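You operate a simulated robot arm through the tools that you are given. There is no shell and no other tool.

The job below is to be done with a simulated robot arm. You get a single attempt, and the scene is never put back.

Task
Swap the lit beacon's dome for the orange one.
Fine: switch the tester off first and leave it off; twist the new dome home; the old dome stands on the bench. Set down upright: clear dome.

The check looks at the end state, three seconds after you hand in, the way a careful person would. Anything else that was tipped, shoved, dropped, spilled or broken makes it a failure.

Robot
A 6-joint arm with a two-finger parallel gripper, fixed in place. Base frame: the origin is at the foot of the arm, x ahead of it, y to its left, z up; the work surface is at about z = 0. Units: m, degrees, N and s.
With the tool pointing down near the work surface it reaches from about 0.18 to 0.46 m from the base axis. Its first joint turns from -70.0 to 70.0 degrees. Payload 1.9 kg.
The tool frame sits at the grasp point between the pads (the TCP): z along the fingers, y along the line on which they close. The tips reach 0.023 m beyond it. Largest opening 0.094 m; finger width 0.038, thickness 0.01; the body of the gripper, 0.054 by 0.096 m, starts 0.039 m behind the TCP.
Orientation is that of the tool frame in the base frame, as a unit quaternion [x, y, z, w]. With the fingers straight down and closing along the base's y, the tool's x points along the base's -x, its y along +y and its z along -z.

Tools
- The arm moves only by the tool drive_tool. Its argument "rows" is a list that holds one entry, the list of rows, each a list of 7 numbers: the shift along the tool's x, y, z in units of 50 mm (1.0 is 50 mm), then the turn, a rotation vector about the tool's x, y, z in units of 6 degrees (1.0 is 6 degrees), then the finger opening in cm, from 0 to 9.4. In form: [[[tx, ty, tz, ax, ay, az, jaw], ...]]. A call has 1 to 20 rows; each row shifts and turns the commanded pose from where the row before left it, along the tool's axes as they then stand. A call with a number of a shift or a turn outside -1 to 1 is refused whole. Each row takes 0.2 s and may step no farther than 0.05 m and 8.6 degrees from the row before; otherwise, or with a gripper value out of range, the whole call is refused. Where a pose cannot be reached the arm comes as near as it can. A force on the tool above 40 N (or 10 N above the force at the start of the call, whichever is more), or a blocked arm, ends the call early, and 0.2 s more pass. The fingers move at their own pace (about 0.108 m/s each) and stop on an object; they squeeze with about 41 N. The grip force told is the motor's: it shows also when the fingers shut on nothing. Time passes only in rows, and 0.2 s behind the last, so rows that do not move let the fingers close. It gives the time, the measured TCP pose, the force on the tool (base axes), the opening and the grip force at its end, in the units of the frame above (readings bear some noise), with the torque about the TCP (base axes, N m) and any sound that the robot's microphone picked up, and new pictures: "views" is both (left out), scene, wrist or none.
- Cameras (640 x 400 px; columns grow to the right, rows downward): "scene" is fixed at [-0.0012, 0.2957, 0.4234]; the picture's right is [-0.99, -0.16, 0.00], its down [-0.12, 0.72, -0.68] and it looks along [0.11, -0.67, -0.73] (base axes); focal length 214 px, centre (320, 200). "wrist" rides on the gripper at [0.086, 0.016, -0.075] in the tool frame; the picture's right is [-0.18, 0.98, 0.00], its down [-0.58, -0.11, -0.81] and it looks along [-0.79, -0.15, 0.59] (tool axes); focal length 243 px, centre (320, 200). There is no depth. A picture from a camera that has moved, and an enlarged one, comes with that camera's place and axes in the base frame and with its lens. The place of the scene camera against the robot may be out by one fixed shift of up to 0.025 m in any direction.
- close_up(camera, box): a new picture of the part [left, top, right, bottom] of that camera's present view, enlarged. It takes no simulated time.
- job_done(): hands the job in; it is judged then, once.

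Places have to be worked out from the pictures, the camera data and where the tool is seen. Open the gripper and draw the arm clear of the work before you hand the job in, unless the task says otherwise.

The tools are called after "Call:" as a command line: name --argument value ..., lists and objects as JSON in quotes. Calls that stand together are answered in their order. drive_tool: Moves the arm, as the interface text tells. Its arguments: {"type":"object","properties":{"rows":{"type":"array","items":{"type":"array","items":{"type":"array","items":{"type":"number"}}}},"views":{"type":"string","enum":["both","scene","wrist","none"]}},"required":["rows"]} The other tools are called the same way: close_up (camera, box) takes an enlarged picture of a part of a camera's view; job_done () hands the job in.

At the start:

```text
clock: 0.0
ee_pos: [0.2031, -0.1876, 0.3809]
tool_rot: [0.002, 1.0, 0.0, 0.001]
ft_force: [0.0, -0.4, 0.3]
ft_torque: [0.03, -0.02, 0.0]
finger_gap: 0.0937
grip_force: 0.1
```

scene: 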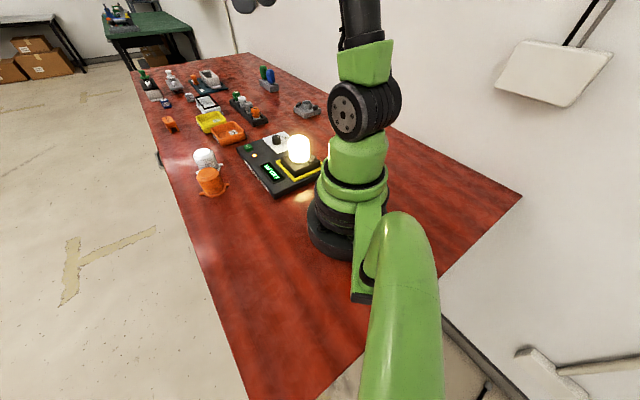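
wrist: 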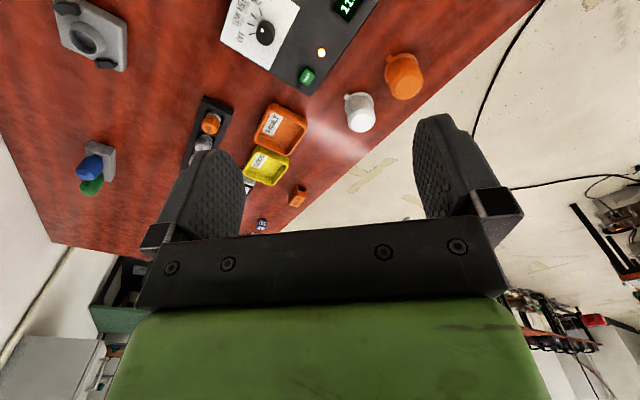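

I begin with enlarged looks at the tester, the domes and the surroundings before moving anything.

Call:
close_up --camera "scene" --box '[180, 110, 340, 210]'

Call:
close_up --camera "scene" --box '[130, 50, 330, 175]'

Call:
close_up --camera "wrist" --box '[200, 0, 460, 163]'

```text
4.00 times, centred on (260, 160) of scene
camera zoom: at [-0.0012, 0.2957, 0.4234], right [-0.99, -0.16, 0.0], down [-0.12, 0.72, -0.68], along [0.11, -0.67, -0.73], focal length 858 px, centre (560, 360)
```

zoom: 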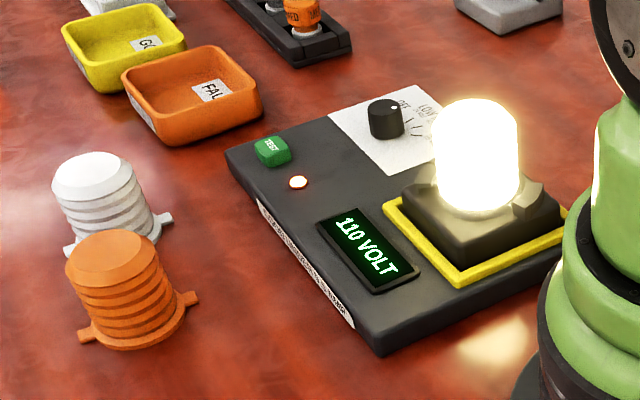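

```text
3.20 times, centred on (230, 112) of scene
camera zoom: at [-0.0012, 0.2957, 0.4234], right [-0.99, -0.16, 0.0], down [-0.12, 0.72, -0.68], along [0.11, -0.67, -0.73], focal length 686 px, centre (608, 480)
```

zoom: 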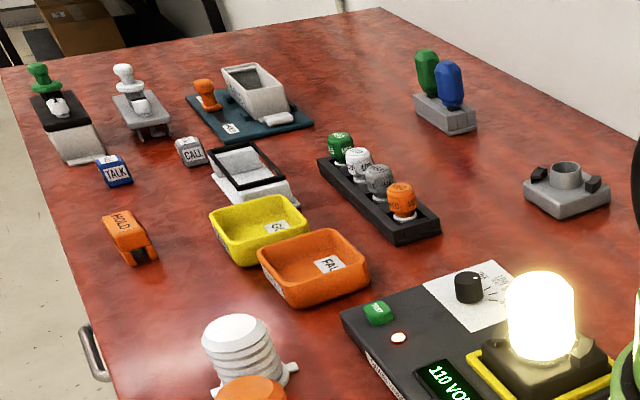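

```text
2.45 times, centred on (330, 82) of wrist
camera zoom: at [0.1157, -0.1706, 0.4554], right [0.19, 0.98, 0.0], down [0.58, -0.11, 0.81], along [0.79, -0.15, -0.59], focal length 595 px, centre (296, 491)
```

zoom: 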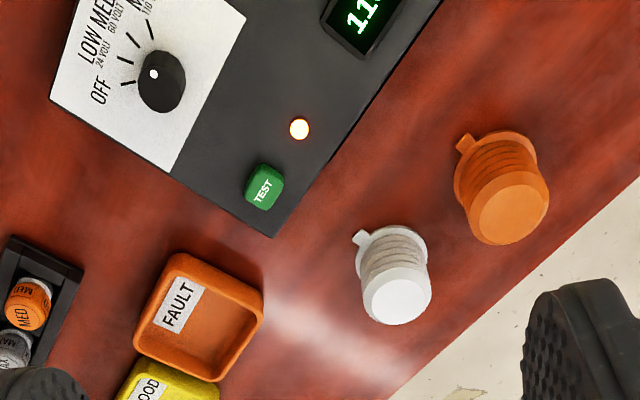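

The tester shows 110 VOLT with a dial (OFF / LOW / MED / …) near (0.235, -0.272), and the glowing dome is near (0.13, -0.18). I zoom further on the dial, the beacon and the spare domes.

Call:
close_up --camera "wrist" --box '[215, 0, 311, 60]'

Call:
close_up --camera "scene" --box '[258, 125, 338, 175]'

Call:
close_up --camera "scene" --box '[180, 140, 260, 190]'

Call:
close_up --camera "wrist" --box '[320, 30, 448, 110]'

Call:
close_up --camera "scene" --box '[130, 55, 290, 155]'

```text
6.67 times, centred on (263, 30) of wrist
camera zoom: at [0.1157, -0.1706, 0.4554], right [0.19, 0.98, 0.0], down [0.58, -0.11, 0.81], along [0.79, -0.15, -0.59], focal length 1618 px, centre (700, 1333)
```

zoom: 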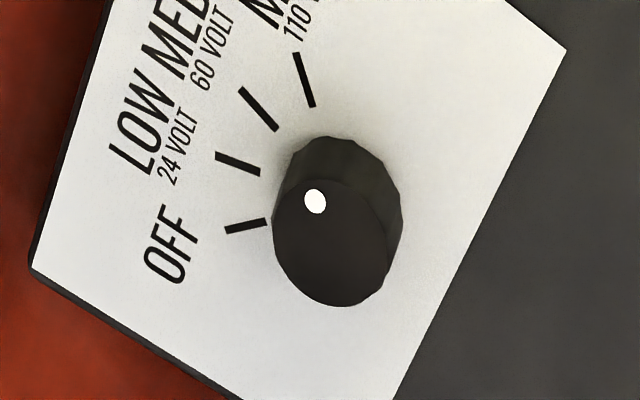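

```text
8.00 times, centred on (298, 150) of scene
camera zoom: at [-0.0012, 0.2957, 0.4234], right [-0.99, -0.16, 0.0], down [-0.12, 0.72, -0.68], along [0.11, -0.67, -0.73], focal length 1716 px, centre (496, 600)
```

zoom: 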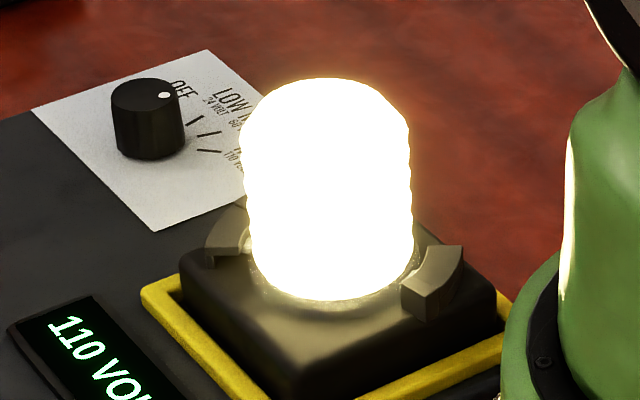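

```text
8.00 times, centred on (220, 165) of scene
camera zoom: at [-0.0012, 0.2957, 0.4234], right [-0.99, -0.16, 0.0], down [-0.12, 0.72, -0.68], along [0.11, -0.67, -0.73], focal length 1716 px, centre (1120, 480)
```

zoom: 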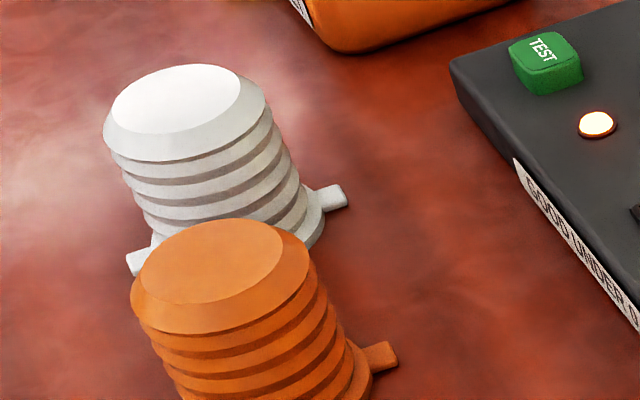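

```text
5.00 times, centred on (384, 70) of wrist
camera zoom: at [0.1157, -0.1706, 0.4554], right [0.19, 0.98, 0.0], down [0.58, -0.11, 0.81], along [0.79, -0.15, -0.59], focal length 1213 px, centre (0, 850)
```

zoom: 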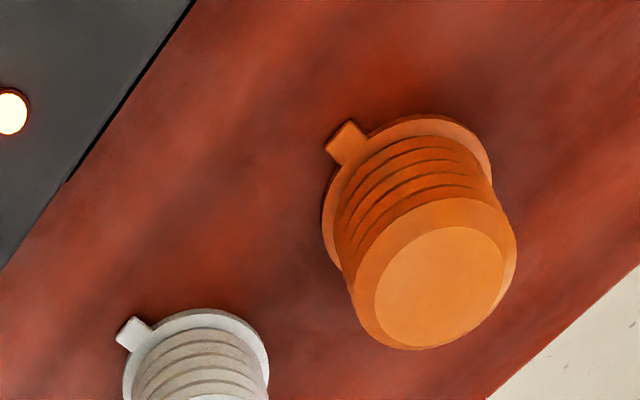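

```text
4.00 times, centred on (210, 105) of scene
camera zoom: at [-0.0012, 0.2957, 0.4234], right [-0.99, -0.16, 0.0], down [-0.12, 0.72, -0.68], along [0.11, -0.67, -0.73], focal length 858 px, centre (760, 580)
```

zoom: 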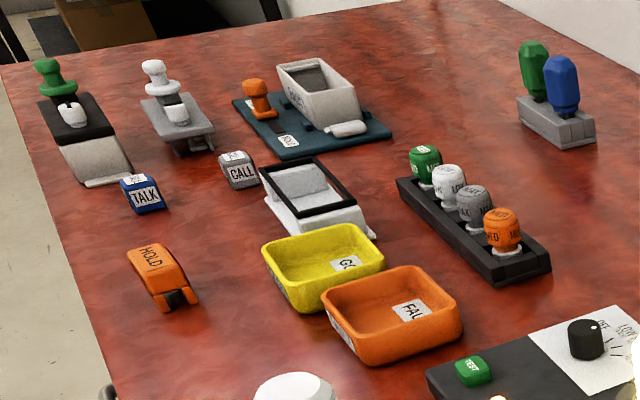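

The white dot on the knob points at the MAX/110 V tick (base −x side), with OFF about 90° further counter‑clockwise seen from above (base −y side). I move above the knob, keeping high, and pre‑rotate the tool 90° clockwise so that the later turn stays in a comfortable wrist range.

Call:
drive_tool --rows '[[[-0.185, -0.432, 0.805, 0, 0, 0, 6], [-0.185, -0.432, 0.805, 0, 0, 0, 6], [-0.185, -0.432, 0.805, 0, 0, 0, 6], [-0.185, -0.432, 0.805, 0, 0, 0, 6], [0, 0, 0, 0, 0, 1, 6], [0, 0, 0, 0, 0, 1, 6], [0, 0, 0, 0, 0, 1, 6], [0, 0, 0, 0, 0, 1, 6], [0, 0, 0, 0, 0, 1, 6], [0, 0, 0, 0, 0, 1, 6], [0, 0, 0, 0, 0, 1, 6], [0, 0, 0, 0, 0, 1, 6], [0, 0, 0, 0, 0, 1, 6], [0, 0, 0, 0, 0, 1, 6], [0, 0, 0, 0, 0, 1, 6], [0, 0, 0, 0, 0, 1, 6], [0, 0, 0, 0, 0, 1, 6], [0, 0, 0, 0, 0, 1, 6], [0, 0, 0, 0, 0, 1, 6]]]' --views "both"

```text
clock: 4.0
ee_pos: [0.2406, -0.2727, 0.2187]
tool_rot: [0.708, 0.706, 0.001, 0.001]
ft_force: [-0.2, 0.4, 0.0]
ft_torque: [0.02, -0.01, -0.03]
finger_gap: 0.0599
grip_force: 0.0
camera wrist: at [0.2555, -0.1866, 0.2946], right [0.98, -0.19, 0.0], down [-0.11, -0.58, 0.81], along [-0.15, -0.79, -0.59], focal length 243 px, centre (320, 200)
```

scene: 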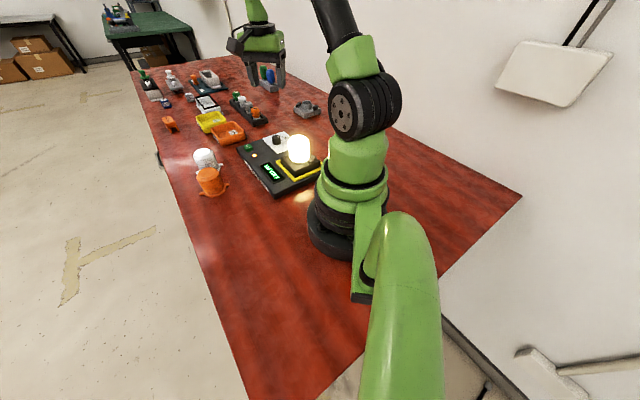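
wrist: 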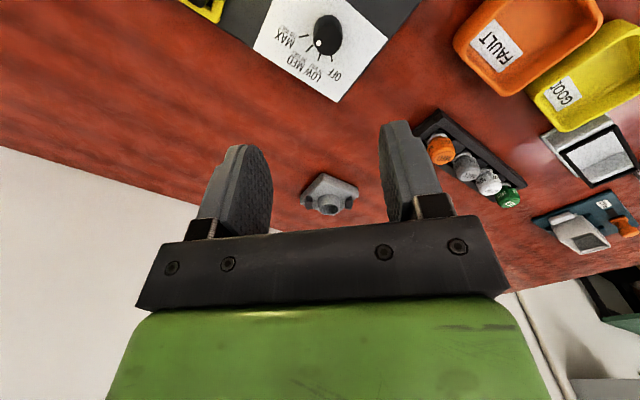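

Call:
close_up --camera "wrist" --box '[250, 0, 410, 100]'

```text
4.00 times, centred on (330, 50) of wrist
camera zoom: at [0.2555, -0.1866, 0.2946], right [0.98, -0.19, 0.0], down [-0.11, -0.58, 0.81], along [-0.15, -0.79, -0.59], focal length 970 px, centre (280, 800)
```

zoom: 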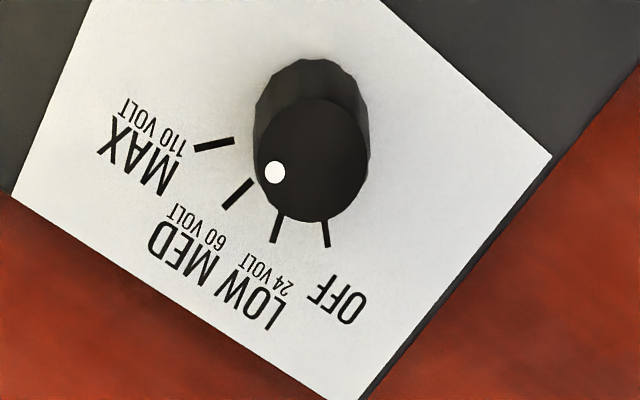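

Triangulating the two wrist views gives the dial plate at z≈0.02, knob top ≈0.046, knob axis ≈(0.2455, −0.279). I shift over it and come down to z≈0.10 to check centring.

Call:
drive_tool --rows '[[[-0.04, 0.033, 0.8, 0, 0, 0, 6], [-0.04, 0.033, 0.8, 0, 0, 0, 6], [-0.04, 0.033, 0.8, 0, 0, 0, 6]]]' --views "both"

```text
clock: 4.8
ee_pos: [0.2447, -0.2794, 0.0977]
tool_rot: [0.709, 0.706, 0.0, 0.001]
ft_force: [-0.2, 0.4, 0.3]
ft_torque: [0.03, -0.01, -0.02]
finger_gap: 0.0601
grip_force: 0.0
camera wrist: at [0.2596, -0.1929, 0.1733], right [0.98, -0.19, 0.0], down [-0.11, -0.58, 0.81], along [-0.15, -0.79, -0.59], focal length 243 px, centre (320, 200)
```

scene: 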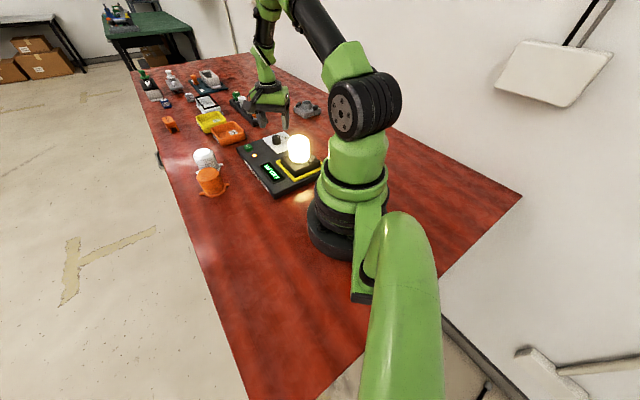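
wrist: 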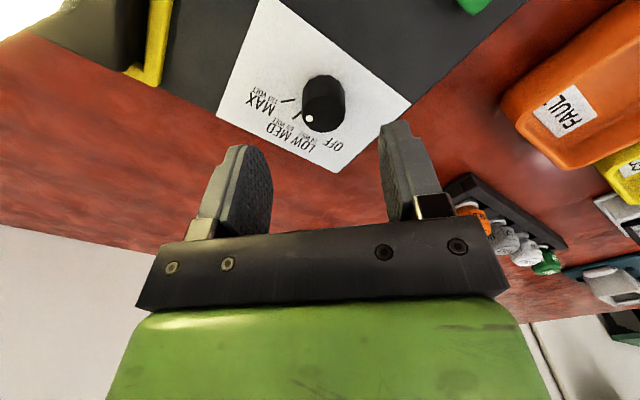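

Call:
close_up --camera "wrist" --box '[200, 40, 440, 190]'

Call:
close_up --camera "scene" --box '[230, 90, 326, 150]'

```text
2.67 times, centred on (320, 115) of wrist
camera zoom: at [0.2596, -0.1929, 0.1733], right [0.98, -0.19, 0.0], down [-0.11, -0.58, 0.81], along [-0.15, -0.79, -0.59], focal length 647 px, centre (320, 427)
```

zoom: 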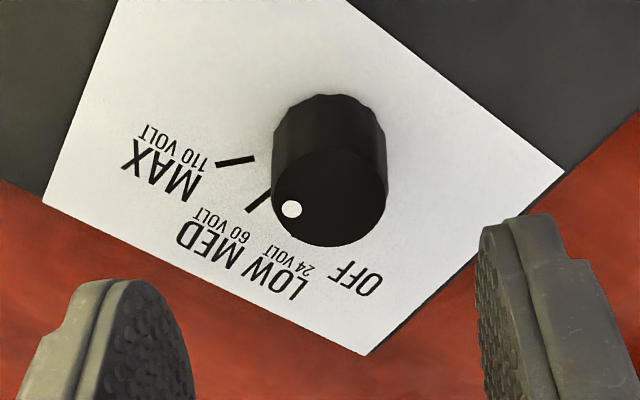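

```text
6.67 times, centred on (278, 120) of scene
camera zoom: at [-0.0012, 0.2957, 0.4234], right [-0.99, -0.16, 0.0], down [-0.12, 0.72, -0.68], along [0.11, -0.67, -0.73], focal length 1430 px, centre (600, 733)
```

zoom: 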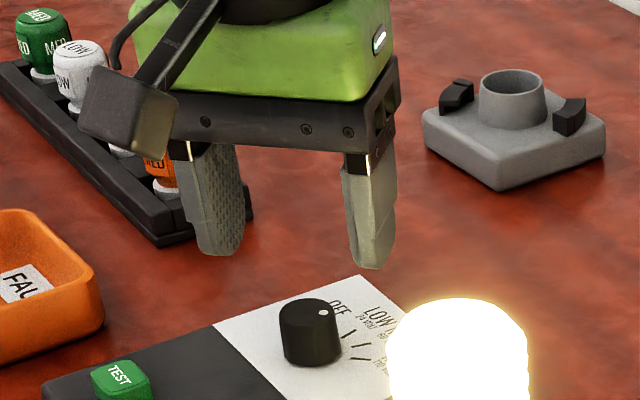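

Centre estimate holds (0.2455, −0.278, top 0.047), fingers straddle it along x with ample room. I descend to TCP z≈0.052 (tips ≈9 mm above the plate) and close on the knob.

Call:
drive_tool --rows '[[[0.014, 0.01, 0.457, 0, 0, 0, 6], [0.014, 0.01, 0.457, 0, 0, 0, 6], [0, 0, 0, 0, 0, 0, 6], [0, 0, 0, 0, 0, 0, 1.5], [0, 0, 0, 0, 0, 0, 1.5], [0, 0, 0, 0, 0, 0, 1.5]]]' --views "both"

```text
clock: 6.2
ee_pos: [0.2475, -0.2776, 0.0517]
tool_rot: [0.707, 0.707, 0.001, 0.0]
ft_force: [4.9, -1.7, -9.7]
ft_torque: [-0.1, -0.12, -0.01]
finger_gap: 0.027
grip_force: 45.1
camera wrist: at [0.2618, -0.1918, 0.1272], right [0.98, -0.19, 0.0], down [-0.11, -0.58, 0.81], along [-0.15, -0.79, -0.59], focal length 243 px, centre (320, 200)
```

scene: 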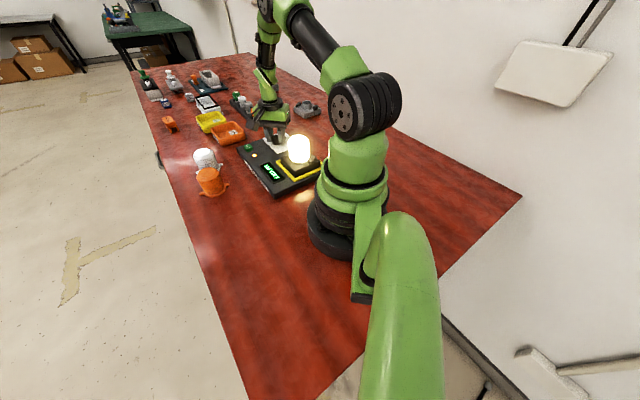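
wrist: 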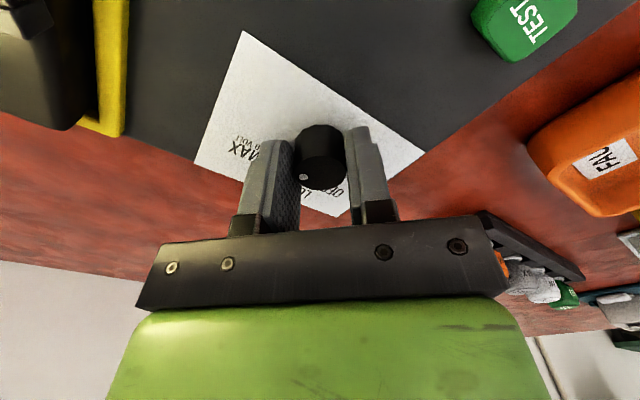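

Gripping the knob (gap 27 mm, 45 N); the knob centre is about 2 mm further in +x than commanded. I recentre by 2 mm and turn the first 30° counter‑clockwise to see that the display follows.

Call:
drive_tool --rows '[[[0, 0.04, 0, 0, 0, 0, 1.5], [0, 0, 0, 0, 0, -1, 1.5], [0, 0, 0, 0, 0, -1, 1.5], [0, 0, 0, 0, 0, -1, 1.5], [0, 0, 0, 0, 0, -1, 1.5], [0, 0, 0, 0, 0, -1, 1.5]]]' --views "both"

Call:
close_up --camera "scene" --box '[230, 110, 326, 200]'

```text
clock: 7.4
ee_pos: [0.2471, -0.2779, 0.0521]
tool_rot: [0.559, 0.829, -0.001, -0.001]
ft_force: [-1.8, -2.1, 0.1]
ft_torque: [0.06, 0.12, 0.05]
finger_gap: 0.0272
grip_force: 44.9
stopped in row 5: the force on the tool passed its limit at 41 N (the readings are from after the stop); the commanded pose is now the measured one
camera wrist: at [0.228, -0.1923, 0.1275], right [0.98, 0.2, 0.0], down [0.12, -0.58, 0.81], along [0.16, -0.79, -0.59], focal length 243 px, centre (320, 200)
```

scene: 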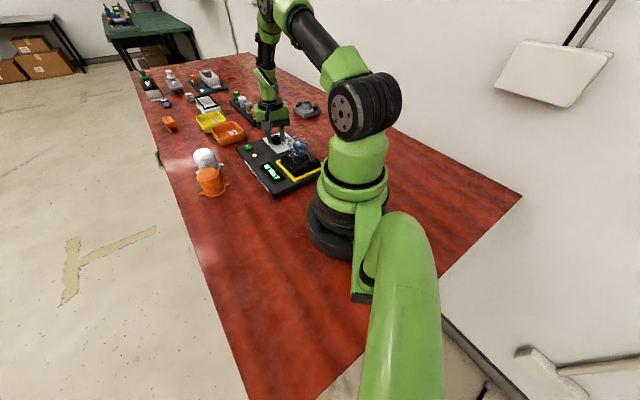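
wrist: 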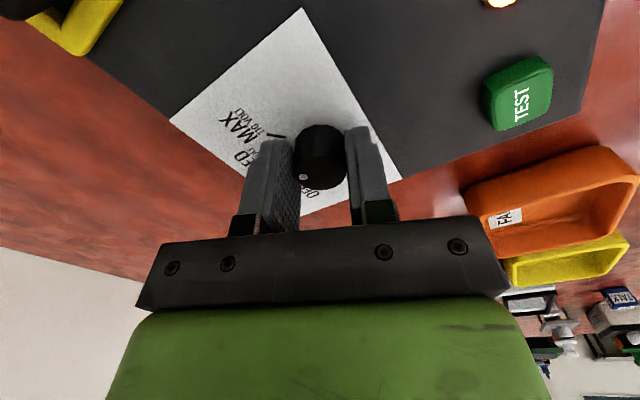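

```text
4.44 times, centred on (278, 155) of scene
camera zoom: at [-0.0011, 0.2957, 0.4234], right [-0.99, -0.16, 0.0], down [-0.12, 0.72, -0.68], along [0.11, -0.67, -0.73], focal length 953 px, centre (507, 400)
```

zoom: 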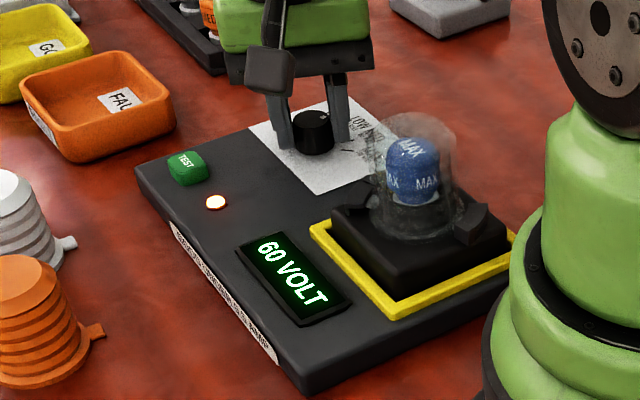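

The display now reads 60 VOLT, the lamp went out and the dome on the beacon is the clear one with a blue bulb inside. I continue turning counter‑clockwise, more slowly to keep forces down.

Call:
drive_tool --rows '[[[0, 0, 0, 0, 0, -0.5, 1.5], [0, 0, 0, 0, 0, -0.5, 1.5], [0, 0, 0, 0, 0, -0.5, 1.5], [0, 0, 0, 0, 0, -0.5, 1.5], [0, 0, 0, 0, 0, -0.5, 1.5], [0, 0, 0, 0, 0, -0.5, 1.5], [0, 0, 0, 0, 0, -0.5, 1.5], [0, 0, 0, 0, 0, -0.5, 1.5], [0, 0, 0, 0, 0, -0.5, 1.5], [0, 0, 0, 0, 0, -0.5, 1.5]]]' --views "wrist"

Call:
close_up --camera "scene" --box '[230, 110, 326, 200]'

```text
clock: 9.6
ee_pos: [0.2458, -0.2784, 0.0524]
tool_rot: [0.323, 0.946, -0.001, -0.002]
ft_force: [-23.6, -12.6, 8.8]
ft_torque: [-0.09, 0.81, 0.01]
finger_gap: 0.0272
grip_force: 44.7
camera wrist: at [0.1869, -0.2129, 0.1275], right [0.75, 0.66, 0.0], down [0.4, -0.44, 0.8], along [0.53, -0.6, -0.59], focal length 243 px, centre (320, 200)
```

wrist: 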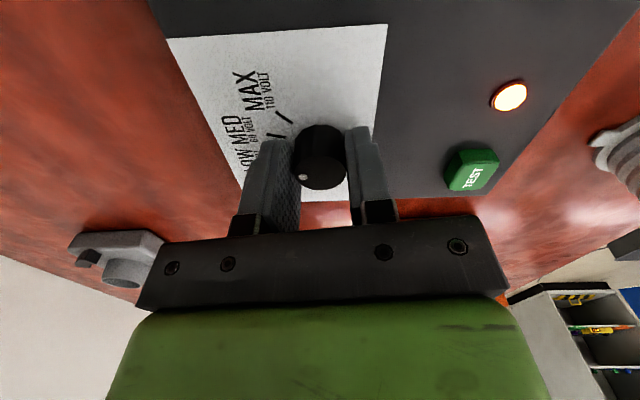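

```text
4.44 times, centred on (278, 155) of scene
camera zoom: at [-0.0011, 0.2957, 0.4233], right [-0.99, -0.16, 0.0], down [-0.12, 0.72, -0.68], along [0.11, -0.67, -0.73], focal length 953 px, centre (507, 400)
```

zoom: 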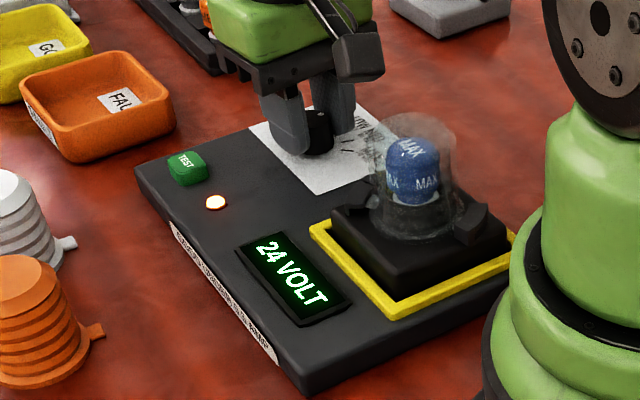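

Display is at 24 VOLT. Side force (~28 N along the closing line) shows the TCP slightly off the knob axis, so I relieve by ~3 mm and go on turning toward OFF.

Call:
drive_tool --rows '[[[0.02, -0.06, 0, 0, 0, 0, 1.5], [0, 0, 0, 0, 0, -0.5, 1.5], [0, 0, 0, 0, 0, -0.5, 1.5], [0, 0, 0, 0, 0, -0.5, 1.5], [0, 0, 0, 0, 0, -0.5, 1.5], [0, 0, 0, 0, 0, -0.5, 1.5], [0, 0, 0, 0, 0, -0.5, 1.5], [0, 0, 0, 0, 0, -0.5, 1.5], [0, 0, 0, 0, 0, -0.5, 1.5], [0, 0, 0, 0, 0, -0.5, 1.5], [0, 0, 0, 0, 0, -0.5, 1.5]]]' --views "wrist"

Call:
close_up --camera "scene" --box '[230, 110, 326, 200]'

```text
clock: 10.6
ee_pos: [0.2459, -0.2781, 0.0533]
tool_rot: [0.249, 0.969, 0.001, 0.0]
ft_force: [3.3, 0.9, -1.8]
ft_torque: [0.07, 0.07, -0.02]
finger_gap: 0.0272
grip_force: 44.4
stopped in row 5: the force on the tool passed its limit at 42 N (the readings are from after the stop); the commanded pose is now the measured one
camera wrist: at [0.1767, -0.223, 0.1273], right [0.64, 0.77, 0.0], down [0.46, -0.38, 0.81], along [0.62, -0.51, -0.59], focal length 243 px, centre (320, 200)
```

wrist: 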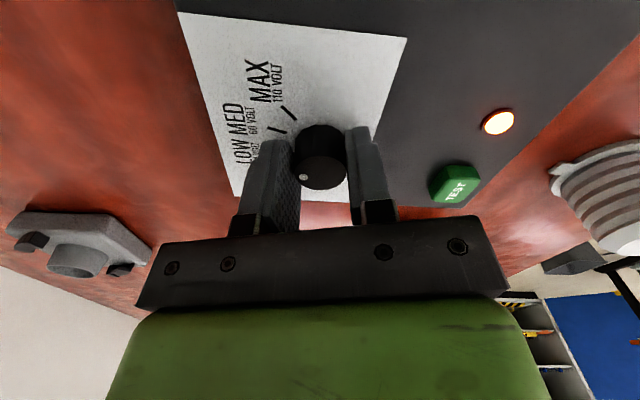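

```text
4.44 times, centred on (278, 155) of scene
camera zoom: at [-0.0012, 0.2957, 0.4234], right [-0.99, -0.16, 0.0], down [-0.12, 0.72, -0.68], along [0.11, -0.67, -0.73], focal length 953 px, centre (507, 400)
```

zoom: 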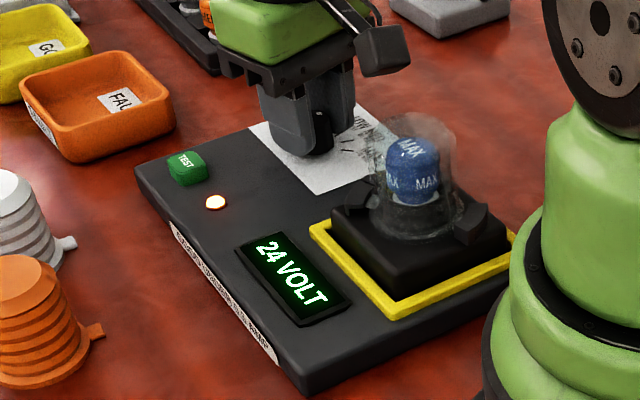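

Still 24 VOLT with the tool turned 61°; forces relaxed after the stop. From the relaxed poses the knob axis works out at about (0.2467, −0.2795), so I turn the last ~30° with a slight compensating shift.

Call:
drive_tool --rows '[[[0.0012, -0.0011, 0, 0, 0, -0.4, 1.5], [0.0012, -0.0011, 0, 0, 0, -0.4, 1.5], [0.0012, -0.0011, 0, 0, 0, -0.4, 1.5], [0.0012, -0.0011, 0, 0, 0, -0.4, 1.5], [0.0012, -0.0011, 0, 0, 0, -0.4, 1.5], [0.0012, -0.0011, 0, 0, 0, -0.4, 1.5], [0.0012, -0.0011, 0, 0, 0, -0.4, 1.5], [0.0012, -0.0011, 0, 0, 0, -0.4, 1.5], [0.0012, -0.0011, 0, 0, 0, -0.4, 1.5], [0.0012, -0.0011, 0, 0, 0, -0.4, 1.5]]]' --views "wrist"

Call:
close_up --camera "scene" --box '[230, 110, 326, 200]'

```text
clock: 12.6
ee_pos: [0.2446, -0.2787, 0.0522]
tool_rot: [0.068, 0.998, 0.0, 0.002]
ft_force: [2.9, 0.6, -1.9]
ft_torque: [-0.02, 0.04, -0.01]
finger_gap: 0.0272
grip_force: 45.2
stopped in row 9: the force on the tool passed its limit at 40 N (the readings are from after the stop); the commanded pose is now the measured one
camera wrist: at [0.1607, -0.2511, 0.127], right [0.32, 0.95, 0.0], down [0.56, -0.19, 0.81], along [0.77, -0.26, -0.59], focal length 243 px, centre (320, 200)
```

wrist: 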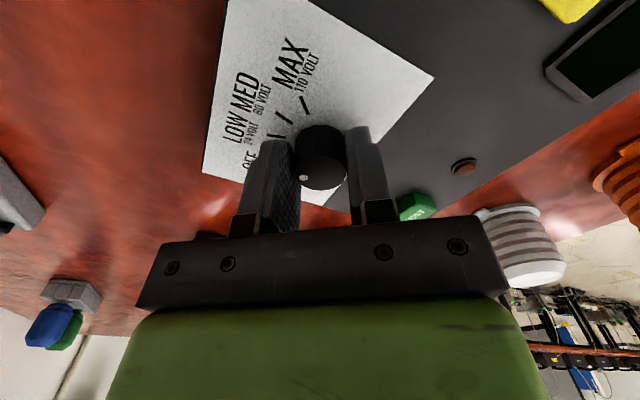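

```text
4.44 times, centred on (278, 155) of scene
camera zoom: at [-0.0012, 0.2957, 0.4234], right [-0.99, -0.16, 0.0], down [-0.12, 0.72, -0.68], along [0.11, -0.67, -0.73], focal length 953 px, centre (507, 400)
```

zoom: 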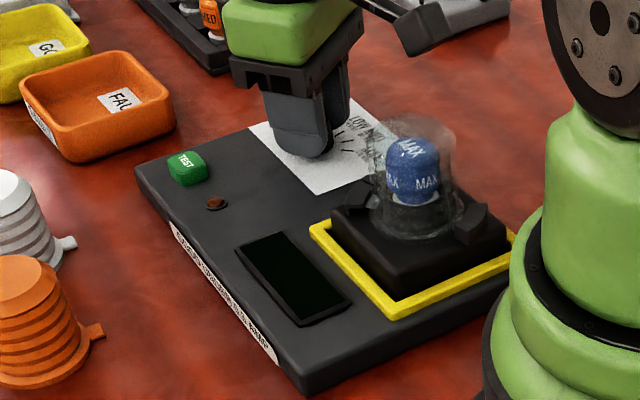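

Display blank and LED dark: the tester is OFF. I open the fingers and rise straight up to check the dial's pointer.

Call:
drive_tool --rows '[[[0, 0, 0, 0, 0, 0, 6], [0, 0, 0, 0, 0, 0, 6], [0, 0, -0.6, 0, 0, 0, 6], [0, 0, -0.8, 0, 0, 0, 6], [0, 0, -0.8, 0, 0, 0, 6], [0, 0, -0.8, 0, 0, 0, 6]]]' --views "both"

Call:
close_up --camera "wrist" --box '[220, 0, 420, 125]'

Call:
close_up --camera "scene" --box '[258, 125, 338, 175]'

```text
clock: 14.0
ee_pos: [0.2455, -0.2795, 0.2023]
tool_rot: [0.069, 0.998, 0.0, 0.001]
ft_force: [-0.1, 0.0, -0.1]
ft_torque: [-0.01, 0.03, 0.01]
finger_gap: 0.06
grip_force: 0.0
camera wrist: at [0.1602, -0.2522, 0.2772], right [0.32, 0.95, 0.0], down [0.56, -0.19, 0.81], along [0.77, -0.26, -0.59], focal length 243 px, centre (320, 200)
```

scene: 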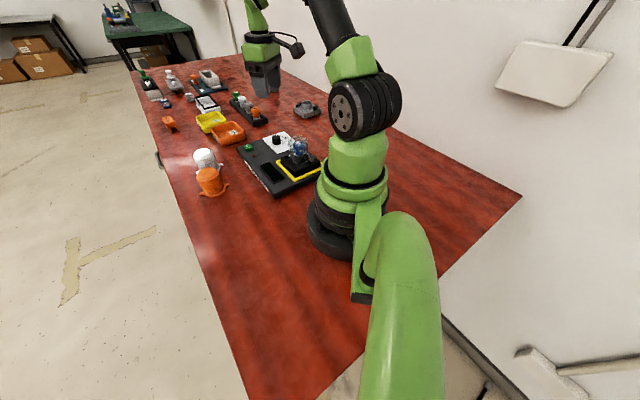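
wrist: 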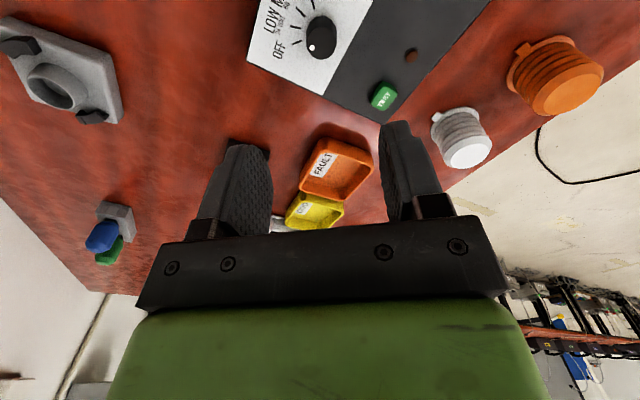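

```text
3.20 times, centred on (320, 62) of wrist
camera zoom: at [0.1602, -0.2522, 0.2772], right [0.32, 0.95, 0.0], down [0.56, -0.19, 0.81], along [0.77, -0.26, -0.59], focal length 776 px, centre (320, 640)
```

zoom: 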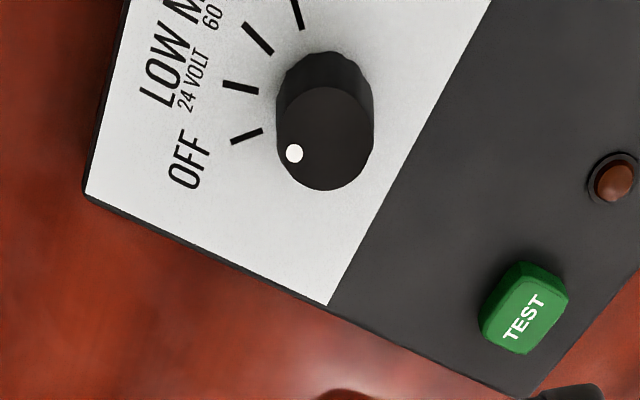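

```text
8.00 times, centred on (298, 150) of scene
camera zoom: at [-0.0012, 0.2957, 0.4234], right [-0.99, -0.16, 0.0], down [-0.12, 0.72, -0.68], along [0.11, -0.67, -0.73], focal length 1716 px, centre (496, 600)
```

zoom: 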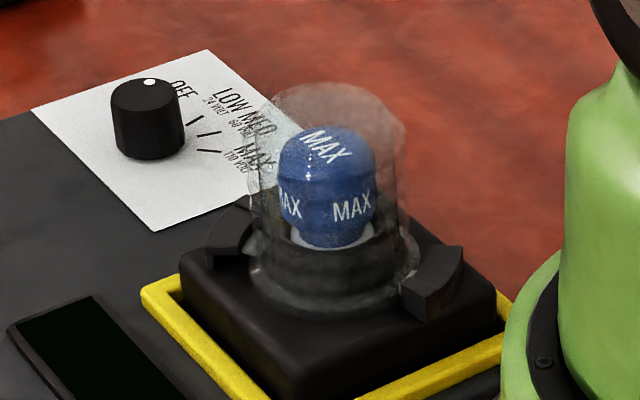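

The pointer sits at OFF, the display and LED stay dark, and the tester hasn't shifted. Now I rise and move over the beacon (≈(0.14, −0.18)) for a good look at the clear dome and its claws.

Call:
drive_tool --rows '[[[0, 0, -0.7, 0, 0, 0, 9], [0, 0, -0.7, 0, 0, 0, 9], [0.596, 0.408, 0, 0, 0, 0, 9], [0.596, 0.408, 0, 0, 0, 0, 9], [0.596, 0.408, 0, 0, 0, 0, 9], [0.596, 0.408, 0, 0, 0, 0, 9]]]' --views "both"

Call:
close_up --camera "wrist" --box '[220, 0, 420, 125]'

```text
clock: 15.4
ee_pos: [0.137, -0.1831, 0.271]
tool_rot: [0.069, 0.998, 0.0, 0.002]
ft_force: [0.4, -0.5, 0.6]
ft_torque: [0.01, 0.01, 0.0]
finger_gap: 0.0901
grip_force: 0.1
camera wrist: at [0.052, -0.1547, 0.3452], right [0.32, 0.95, 0.0], down [0.56, -0.19, 0.81], along [0.77, -0.26, -0.59], focal length 243 px, centre (320, 200)
```

scene: 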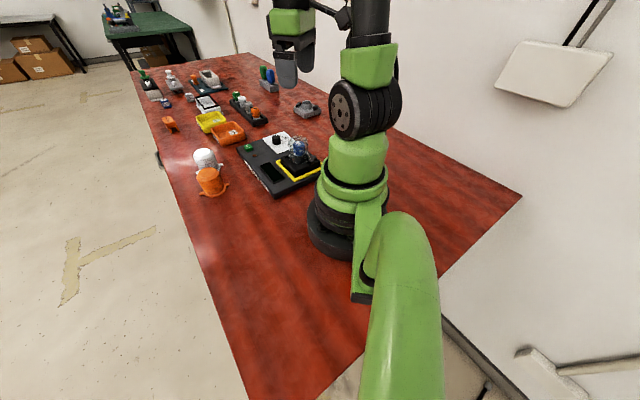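
wrist: 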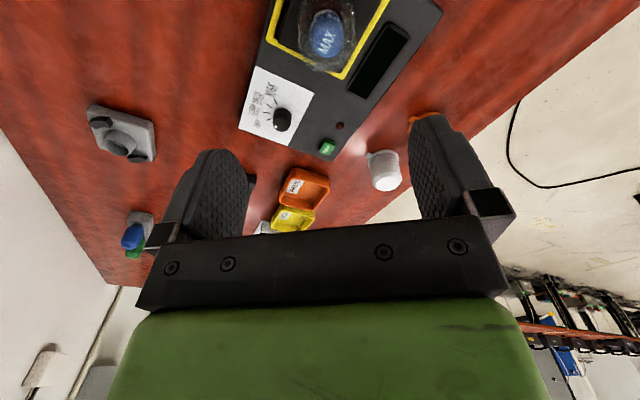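

```text
3.20 times, centred on (320, 62) of wrist
camera zoom: at [0.052, -0.1547, 0.3452], right [0.32, 0.95, 0.0], down [0.56, -0.19, 0.81], along [0.77, -0.26, -0.59], focal length 776 px, centre (320, 640)
```

zoom: 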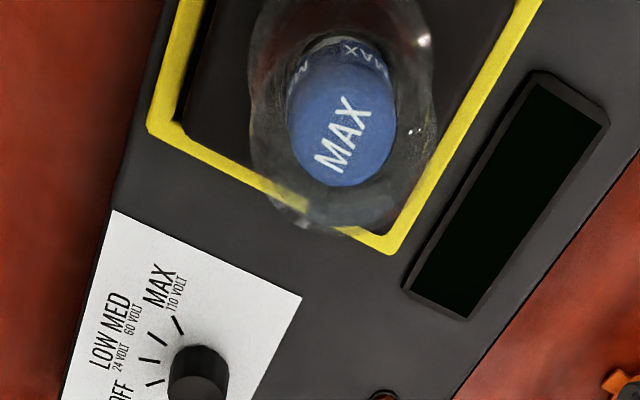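

The dome is at the very top of the wrist picture. I tilt the tool 30° about its y axis so that the camera looks more steeply down onto the beacon.

Call:
drive_tool --rows '[[[0, 0, 0, 0, 1, 0, 9], [0, 0, 0, 0, 1, 0, 9], [0, 0, 0, 0, 1, 0, 9], [0, 0, 0, 0, 1, 0, 9], [0, 0, 0, 0, 1, 0, 9]]]' --views "both"

Call:
close_up --camera "wrist" --box '[220, 50, 420, 175]'

```text
clock: 16.6
ee_pos: [0.138, -0.183, 0.2709]
tool_rot: [0.067, 0.964, 0.018, -0.258]
ft_force: [-0.2, 0.1, -0.2]
ft_torque: [0.03, 0.02, -0.01]
finger_gap: 0.0901
grip_force: 0.0
camera wrist: at [0.1015, -0.1613, 0.3795], right [0.29, 0.95, -0.09], down [0.88, -0.23, 0.41], along [0.37, -0.2, -0.91], focal length 243 px, centre (320, 200)
```

scene: 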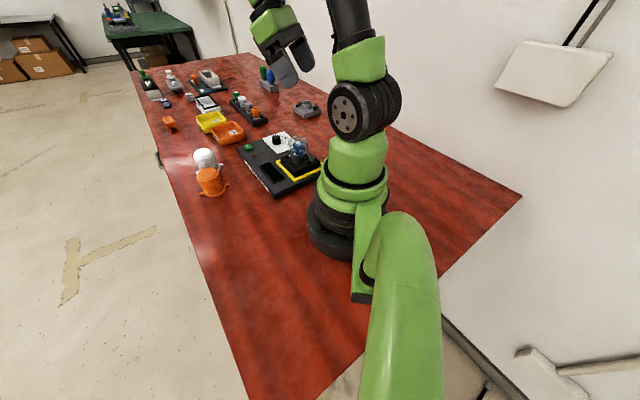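
wrist: 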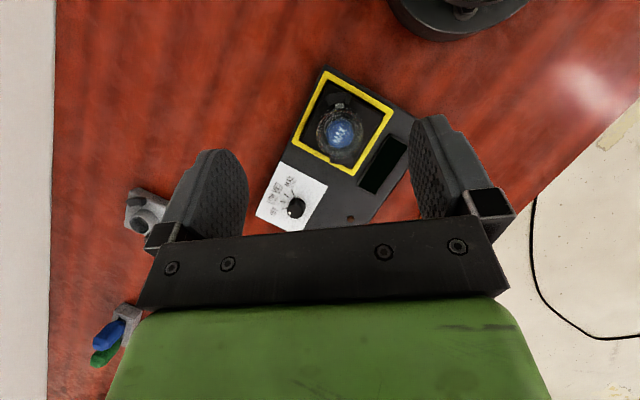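

```text
3.20 times, centred on (320, 112) of wrist
camera zoom: at [0.1015, -0.1613, 0.3795], right [0.29, 0.95, -0.09], down [0.88, -0.23, 0.41], along [0.37, -0.2, -0.91], focal length 776 px, centre (320, 480)
```

zoom: 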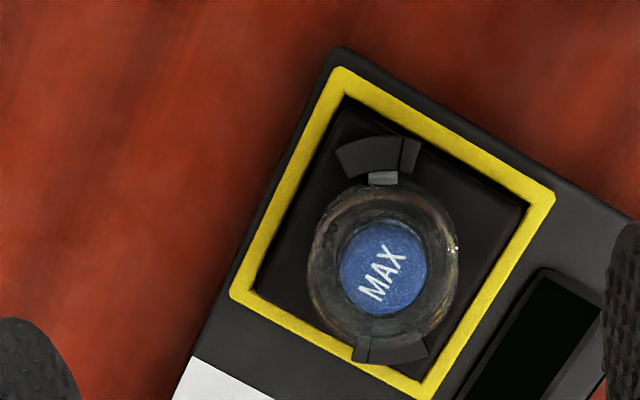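

Call:
close_up --camera "wrist" --box '[284, 66, 396, 178]'

Call:
close_up --camera "scene" --box '[274, 132, 322, 172]'

```text
3.57 times, centred on (340, 122) of wrist
camera zoom: at [0.1015, -0.1613, 0.3795], right [0.29, 0.95, -0.09], down [0.88, -0.23, 0.41], along [0.37, -0.2, -0.91], focal length 866 px, centre (249, 479)
```

zoom: 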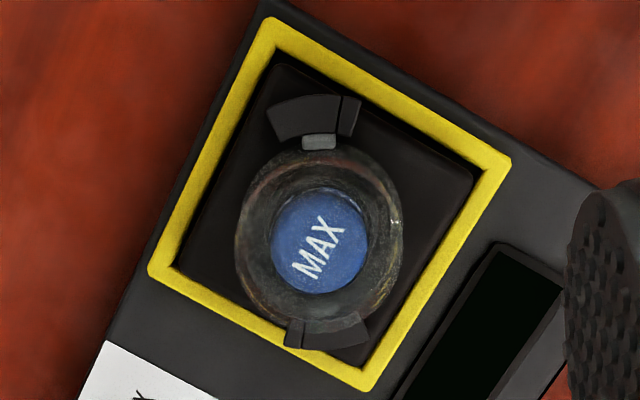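

```text
10.00 times, centred on (298, 152) of scene
camera zoom: at [-0.0012, 0.2957, 0.4234], right [-0.99, -0.16, 0.0], down [-0.12, 0.72, -0.68], along [0.11, -0.67, -0.73], focal length 2145 px, centre (540, 680)
```

zoom: 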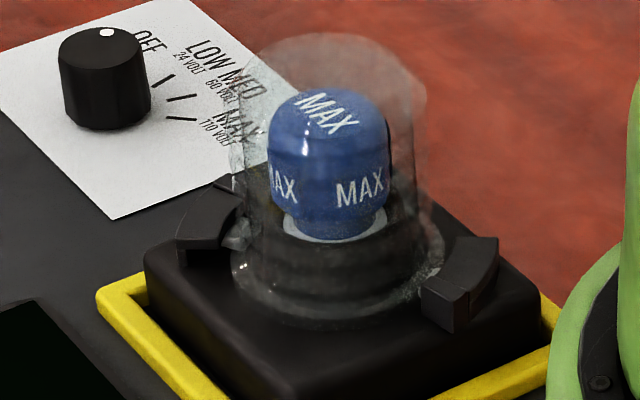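

From above I can read the bayonet: each claw has a stop block on its clockwise end, the lug (≈166°) sits against the stop; releasing means counter‑clockwise by >38° (I'll use ~60°). Beacon axis ≈(0.1445, −0.1785), dome top ≈0.114. I untilt, pre‑turn the tool clockwise 66°, and centre over the dome.

Call:
drive_tool --rows '[[[0, 0, 0, 0, -1, 0, 9], [0, 0, 0, 0, -1, 0, 9], [0, 0, 0, 0, -1, 0, 9], [0, 0, 0, 0, -1, 0, 9], [0, 0, 0, 0, -1, 0, 9], [0, 0, 0, 0, 0, 1, 9], [0, 0, 0, 0, 0, 1, 9], [0, 0, 0, 0, 0, 1, 9], [0, 0, 0, 0, 0, 1, 9], [0, 0, 0, 0, 0, 1, 9], [0, 0, 0, 0, 0, 1, 9], [0, 0, 0, 0, 0, 1, 9], [0, 0, 0, 0, 0, 1, 9], [0, 0, 0, 0, 0, 1, 9], [0, 0, 0, 0, 0, 1, 9], [0, 0, 0, 0, 0, 1, 9], [0.05, 0.15, 0.3, 0, 0, 0, 9], [0, 0, 0.5, 0, 0, 0, 9]]]' --views "both"

Call:
close_up --camera "wrist" --box '[220, 0, 420, 125]'

Call:
close_up --camera "scene" --box '[240, 60, 340, 180]'

```text
clock: 20.4
ee_pos: [0.1449, -0.1768, 0.2314]
tool_rot: [0.602, 0.798, 0.001, 0.002]
ft_force: [-0.3, 0.0, -0.6]
ft_torque: [-0.02, -0.02, 0.01]
finger_gap: 0.09
grip_force: 0.2
camera wrist: at [0.1354, -0.0902, 0.3063], right [1.0, 0.09, 0.0], down [0.05, -0.59, 0.81], along [0.08, -0.8, -0.59], focal length 243 px, centre (320, 200)
```

scene: 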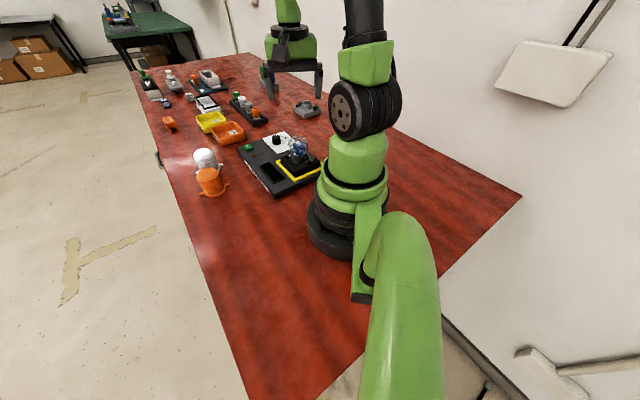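
wrist: 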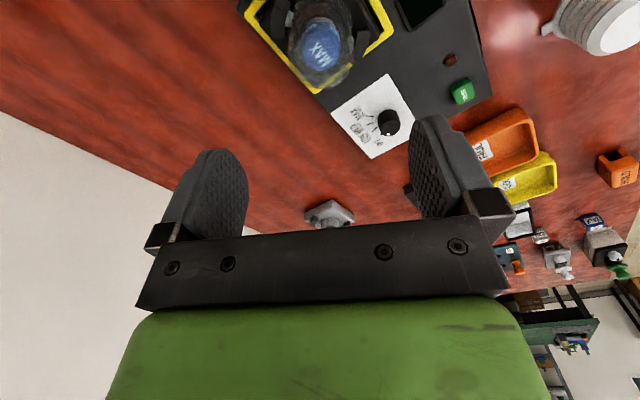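

```text
3.20 times, centred on (320, 62) of wrist
camera zoom: at [0.1354, -0.0902, 0.3063], right [1.0, 0.09, 0.0], down [0.05, -0.59, 0.81], along [0.08, -0.8, -0.59], focal length 776 px, centre (320, 640)
```

zoom: 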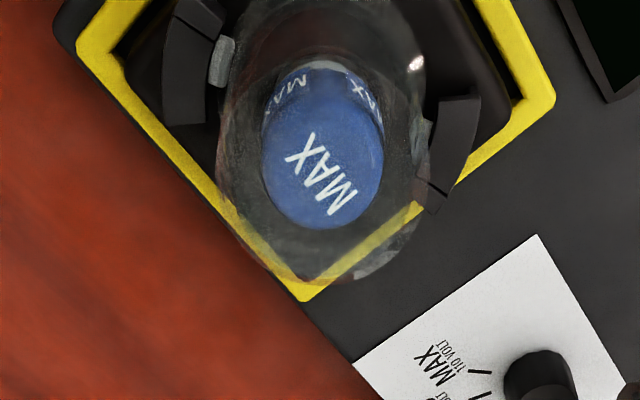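

```text
3.33 times, centred on (290, 120) of scene
camera zoom: at [-0.0012, 0.2957, 0.4234], right [-0.99, -0.16, 0.0], down [-0.12, 0.72, -0.68], along [0.11, -0.67, -0.73], focal length 715 px, centre (420, 467)
```

zoom: 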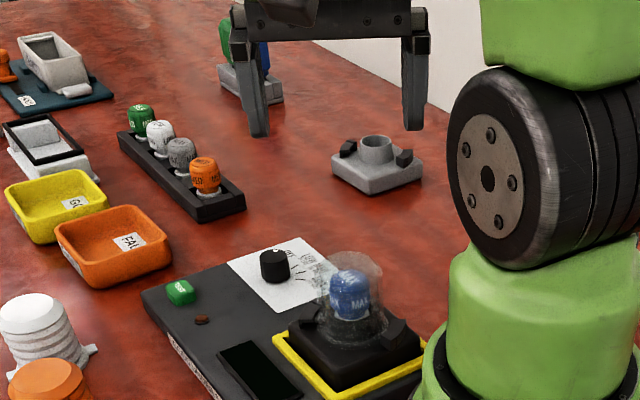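

Centre confirmed at ≈(0.1443, −0.178). I descend to TCP z≈0.095 (tips ≈0.072, above the claws) and close on the clear dome.

Call:
drive_tool --rows '[[[-0.022, -0.017, 0.9, 0, 0, 0, 9], [0, 0, 0.9, 0, 0, 0, 9], [0, 0, 0.6, 0, 0, 0, 9], [0, 0, 0.33, 0, 0, 0, 9], [0, 0, 0, 0, 0, 0, 9]]]' --views "both"

Call:
close_up --camera "scene" --box '[254, 110, 334, 180]'

```text
clock: 21.6
ee_pos: [0.143, -0.1778, 0.0958]
tool_rot: [0.601, 0.799, 0.002, 0.001]
ft_force: [0.1, -0.8, -0.1]
ft_torque: [0.02, -0.02, -0.01]
finger_gap: 0.0898
grip_force: 0.0
camera wrist: at [0.1343, -0.0897, 0.1703], right [1.0, 0.1, 0.0], down [0.05, -0.59, 0.81], along [0.08, -0.8, -0.59], focal length 243 px, centre (320, 200)
```

scene: 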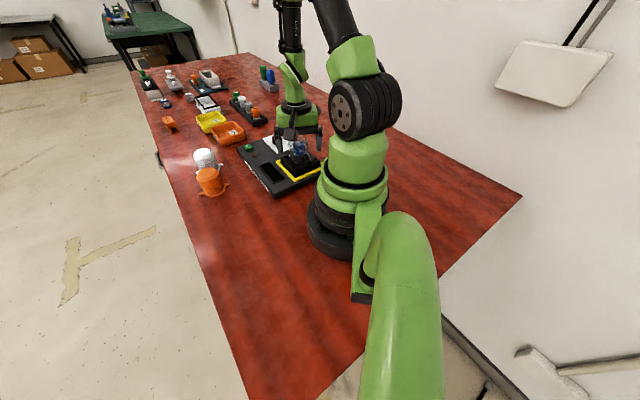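
wrist: 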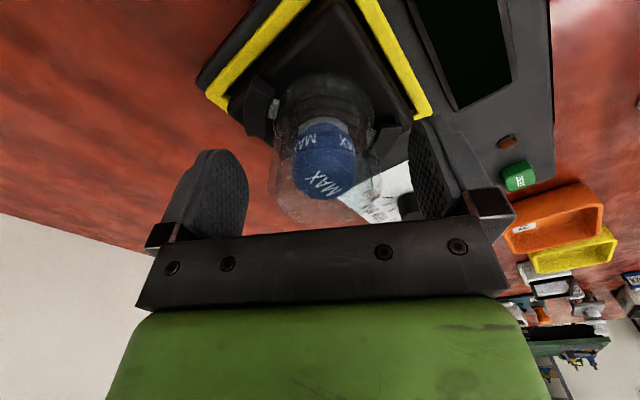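

```text
5.71 times, centred on (294, 145) of scene
camera zoom: at [-0.0012, 0.2957, 0.4234], right [-0.99, -0.16, 0.0], down [-0.12, 0.72, -0.68], along [0.11, -0.67, -0.73], focal length 1226 px, centre (469, 514)
```

zoom: 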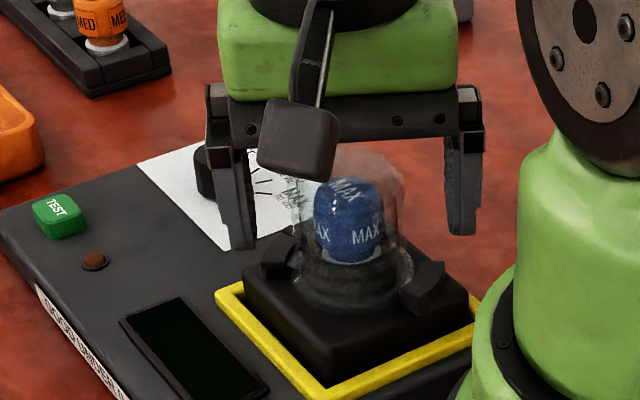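

The fingers straddle the dome symmetrically, tips above the claws. I close on it.

Call:
drive_tool --rows '[[[0.0, 0.02, 0, 0, 0, 0, 3], [0, 0, 0, 0, 0, 0, 3], [0, 0, 0, 0, 0, 0, 3], [0, 0, 0, 0, 0, 0, 3]]]' --views "wrist"

Call:
close_up --camera "scene" --box '[254, 110, 334, 180]'

```text
clock: 22.6
ee_pos: [0.147, -0.1768, 0.0952]
tool_rot: [0.602, 0.799, 0.001, 0.002]
ft_force: [-2.7, 0.1, 10.0]
ft_torque: [-0.2, -0.06, -0.04]
finger_gap: 0.0522
grip_force: 41.0
camera wrist: at [0.1354, -0.0897, 0.17], right [1.0, 0.1, 0.0], down [0.05, -0.59, 0.81], along [0.08, -0.8, -0.59], focal length 243 px, centre (320, 200)
```

wrist: 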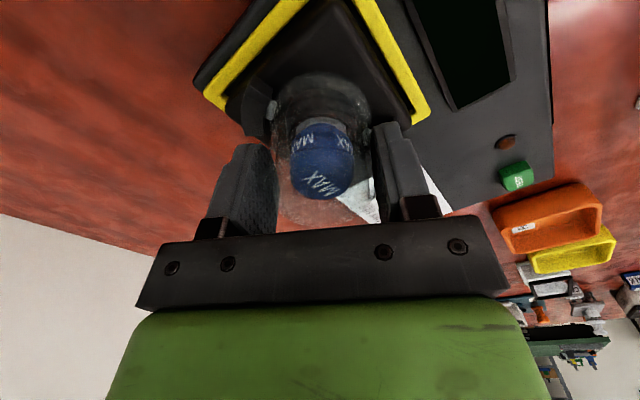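

```text
5.71 times, centred on (294, 145) of scene
camera zoom: at [-0.0012, 0.2957, 0.4233], right [-0.99, -0.16, 0.0], down [-0.12, 0.72, -0.68], along [0.11, -0.67, -0.73], focal length 1226 px, centre (469, 514)
```

zoom: 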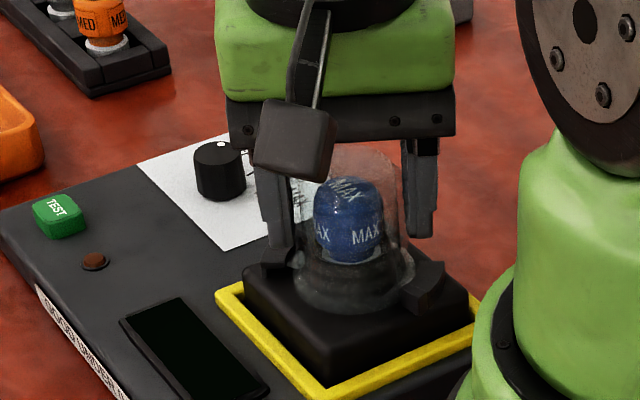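

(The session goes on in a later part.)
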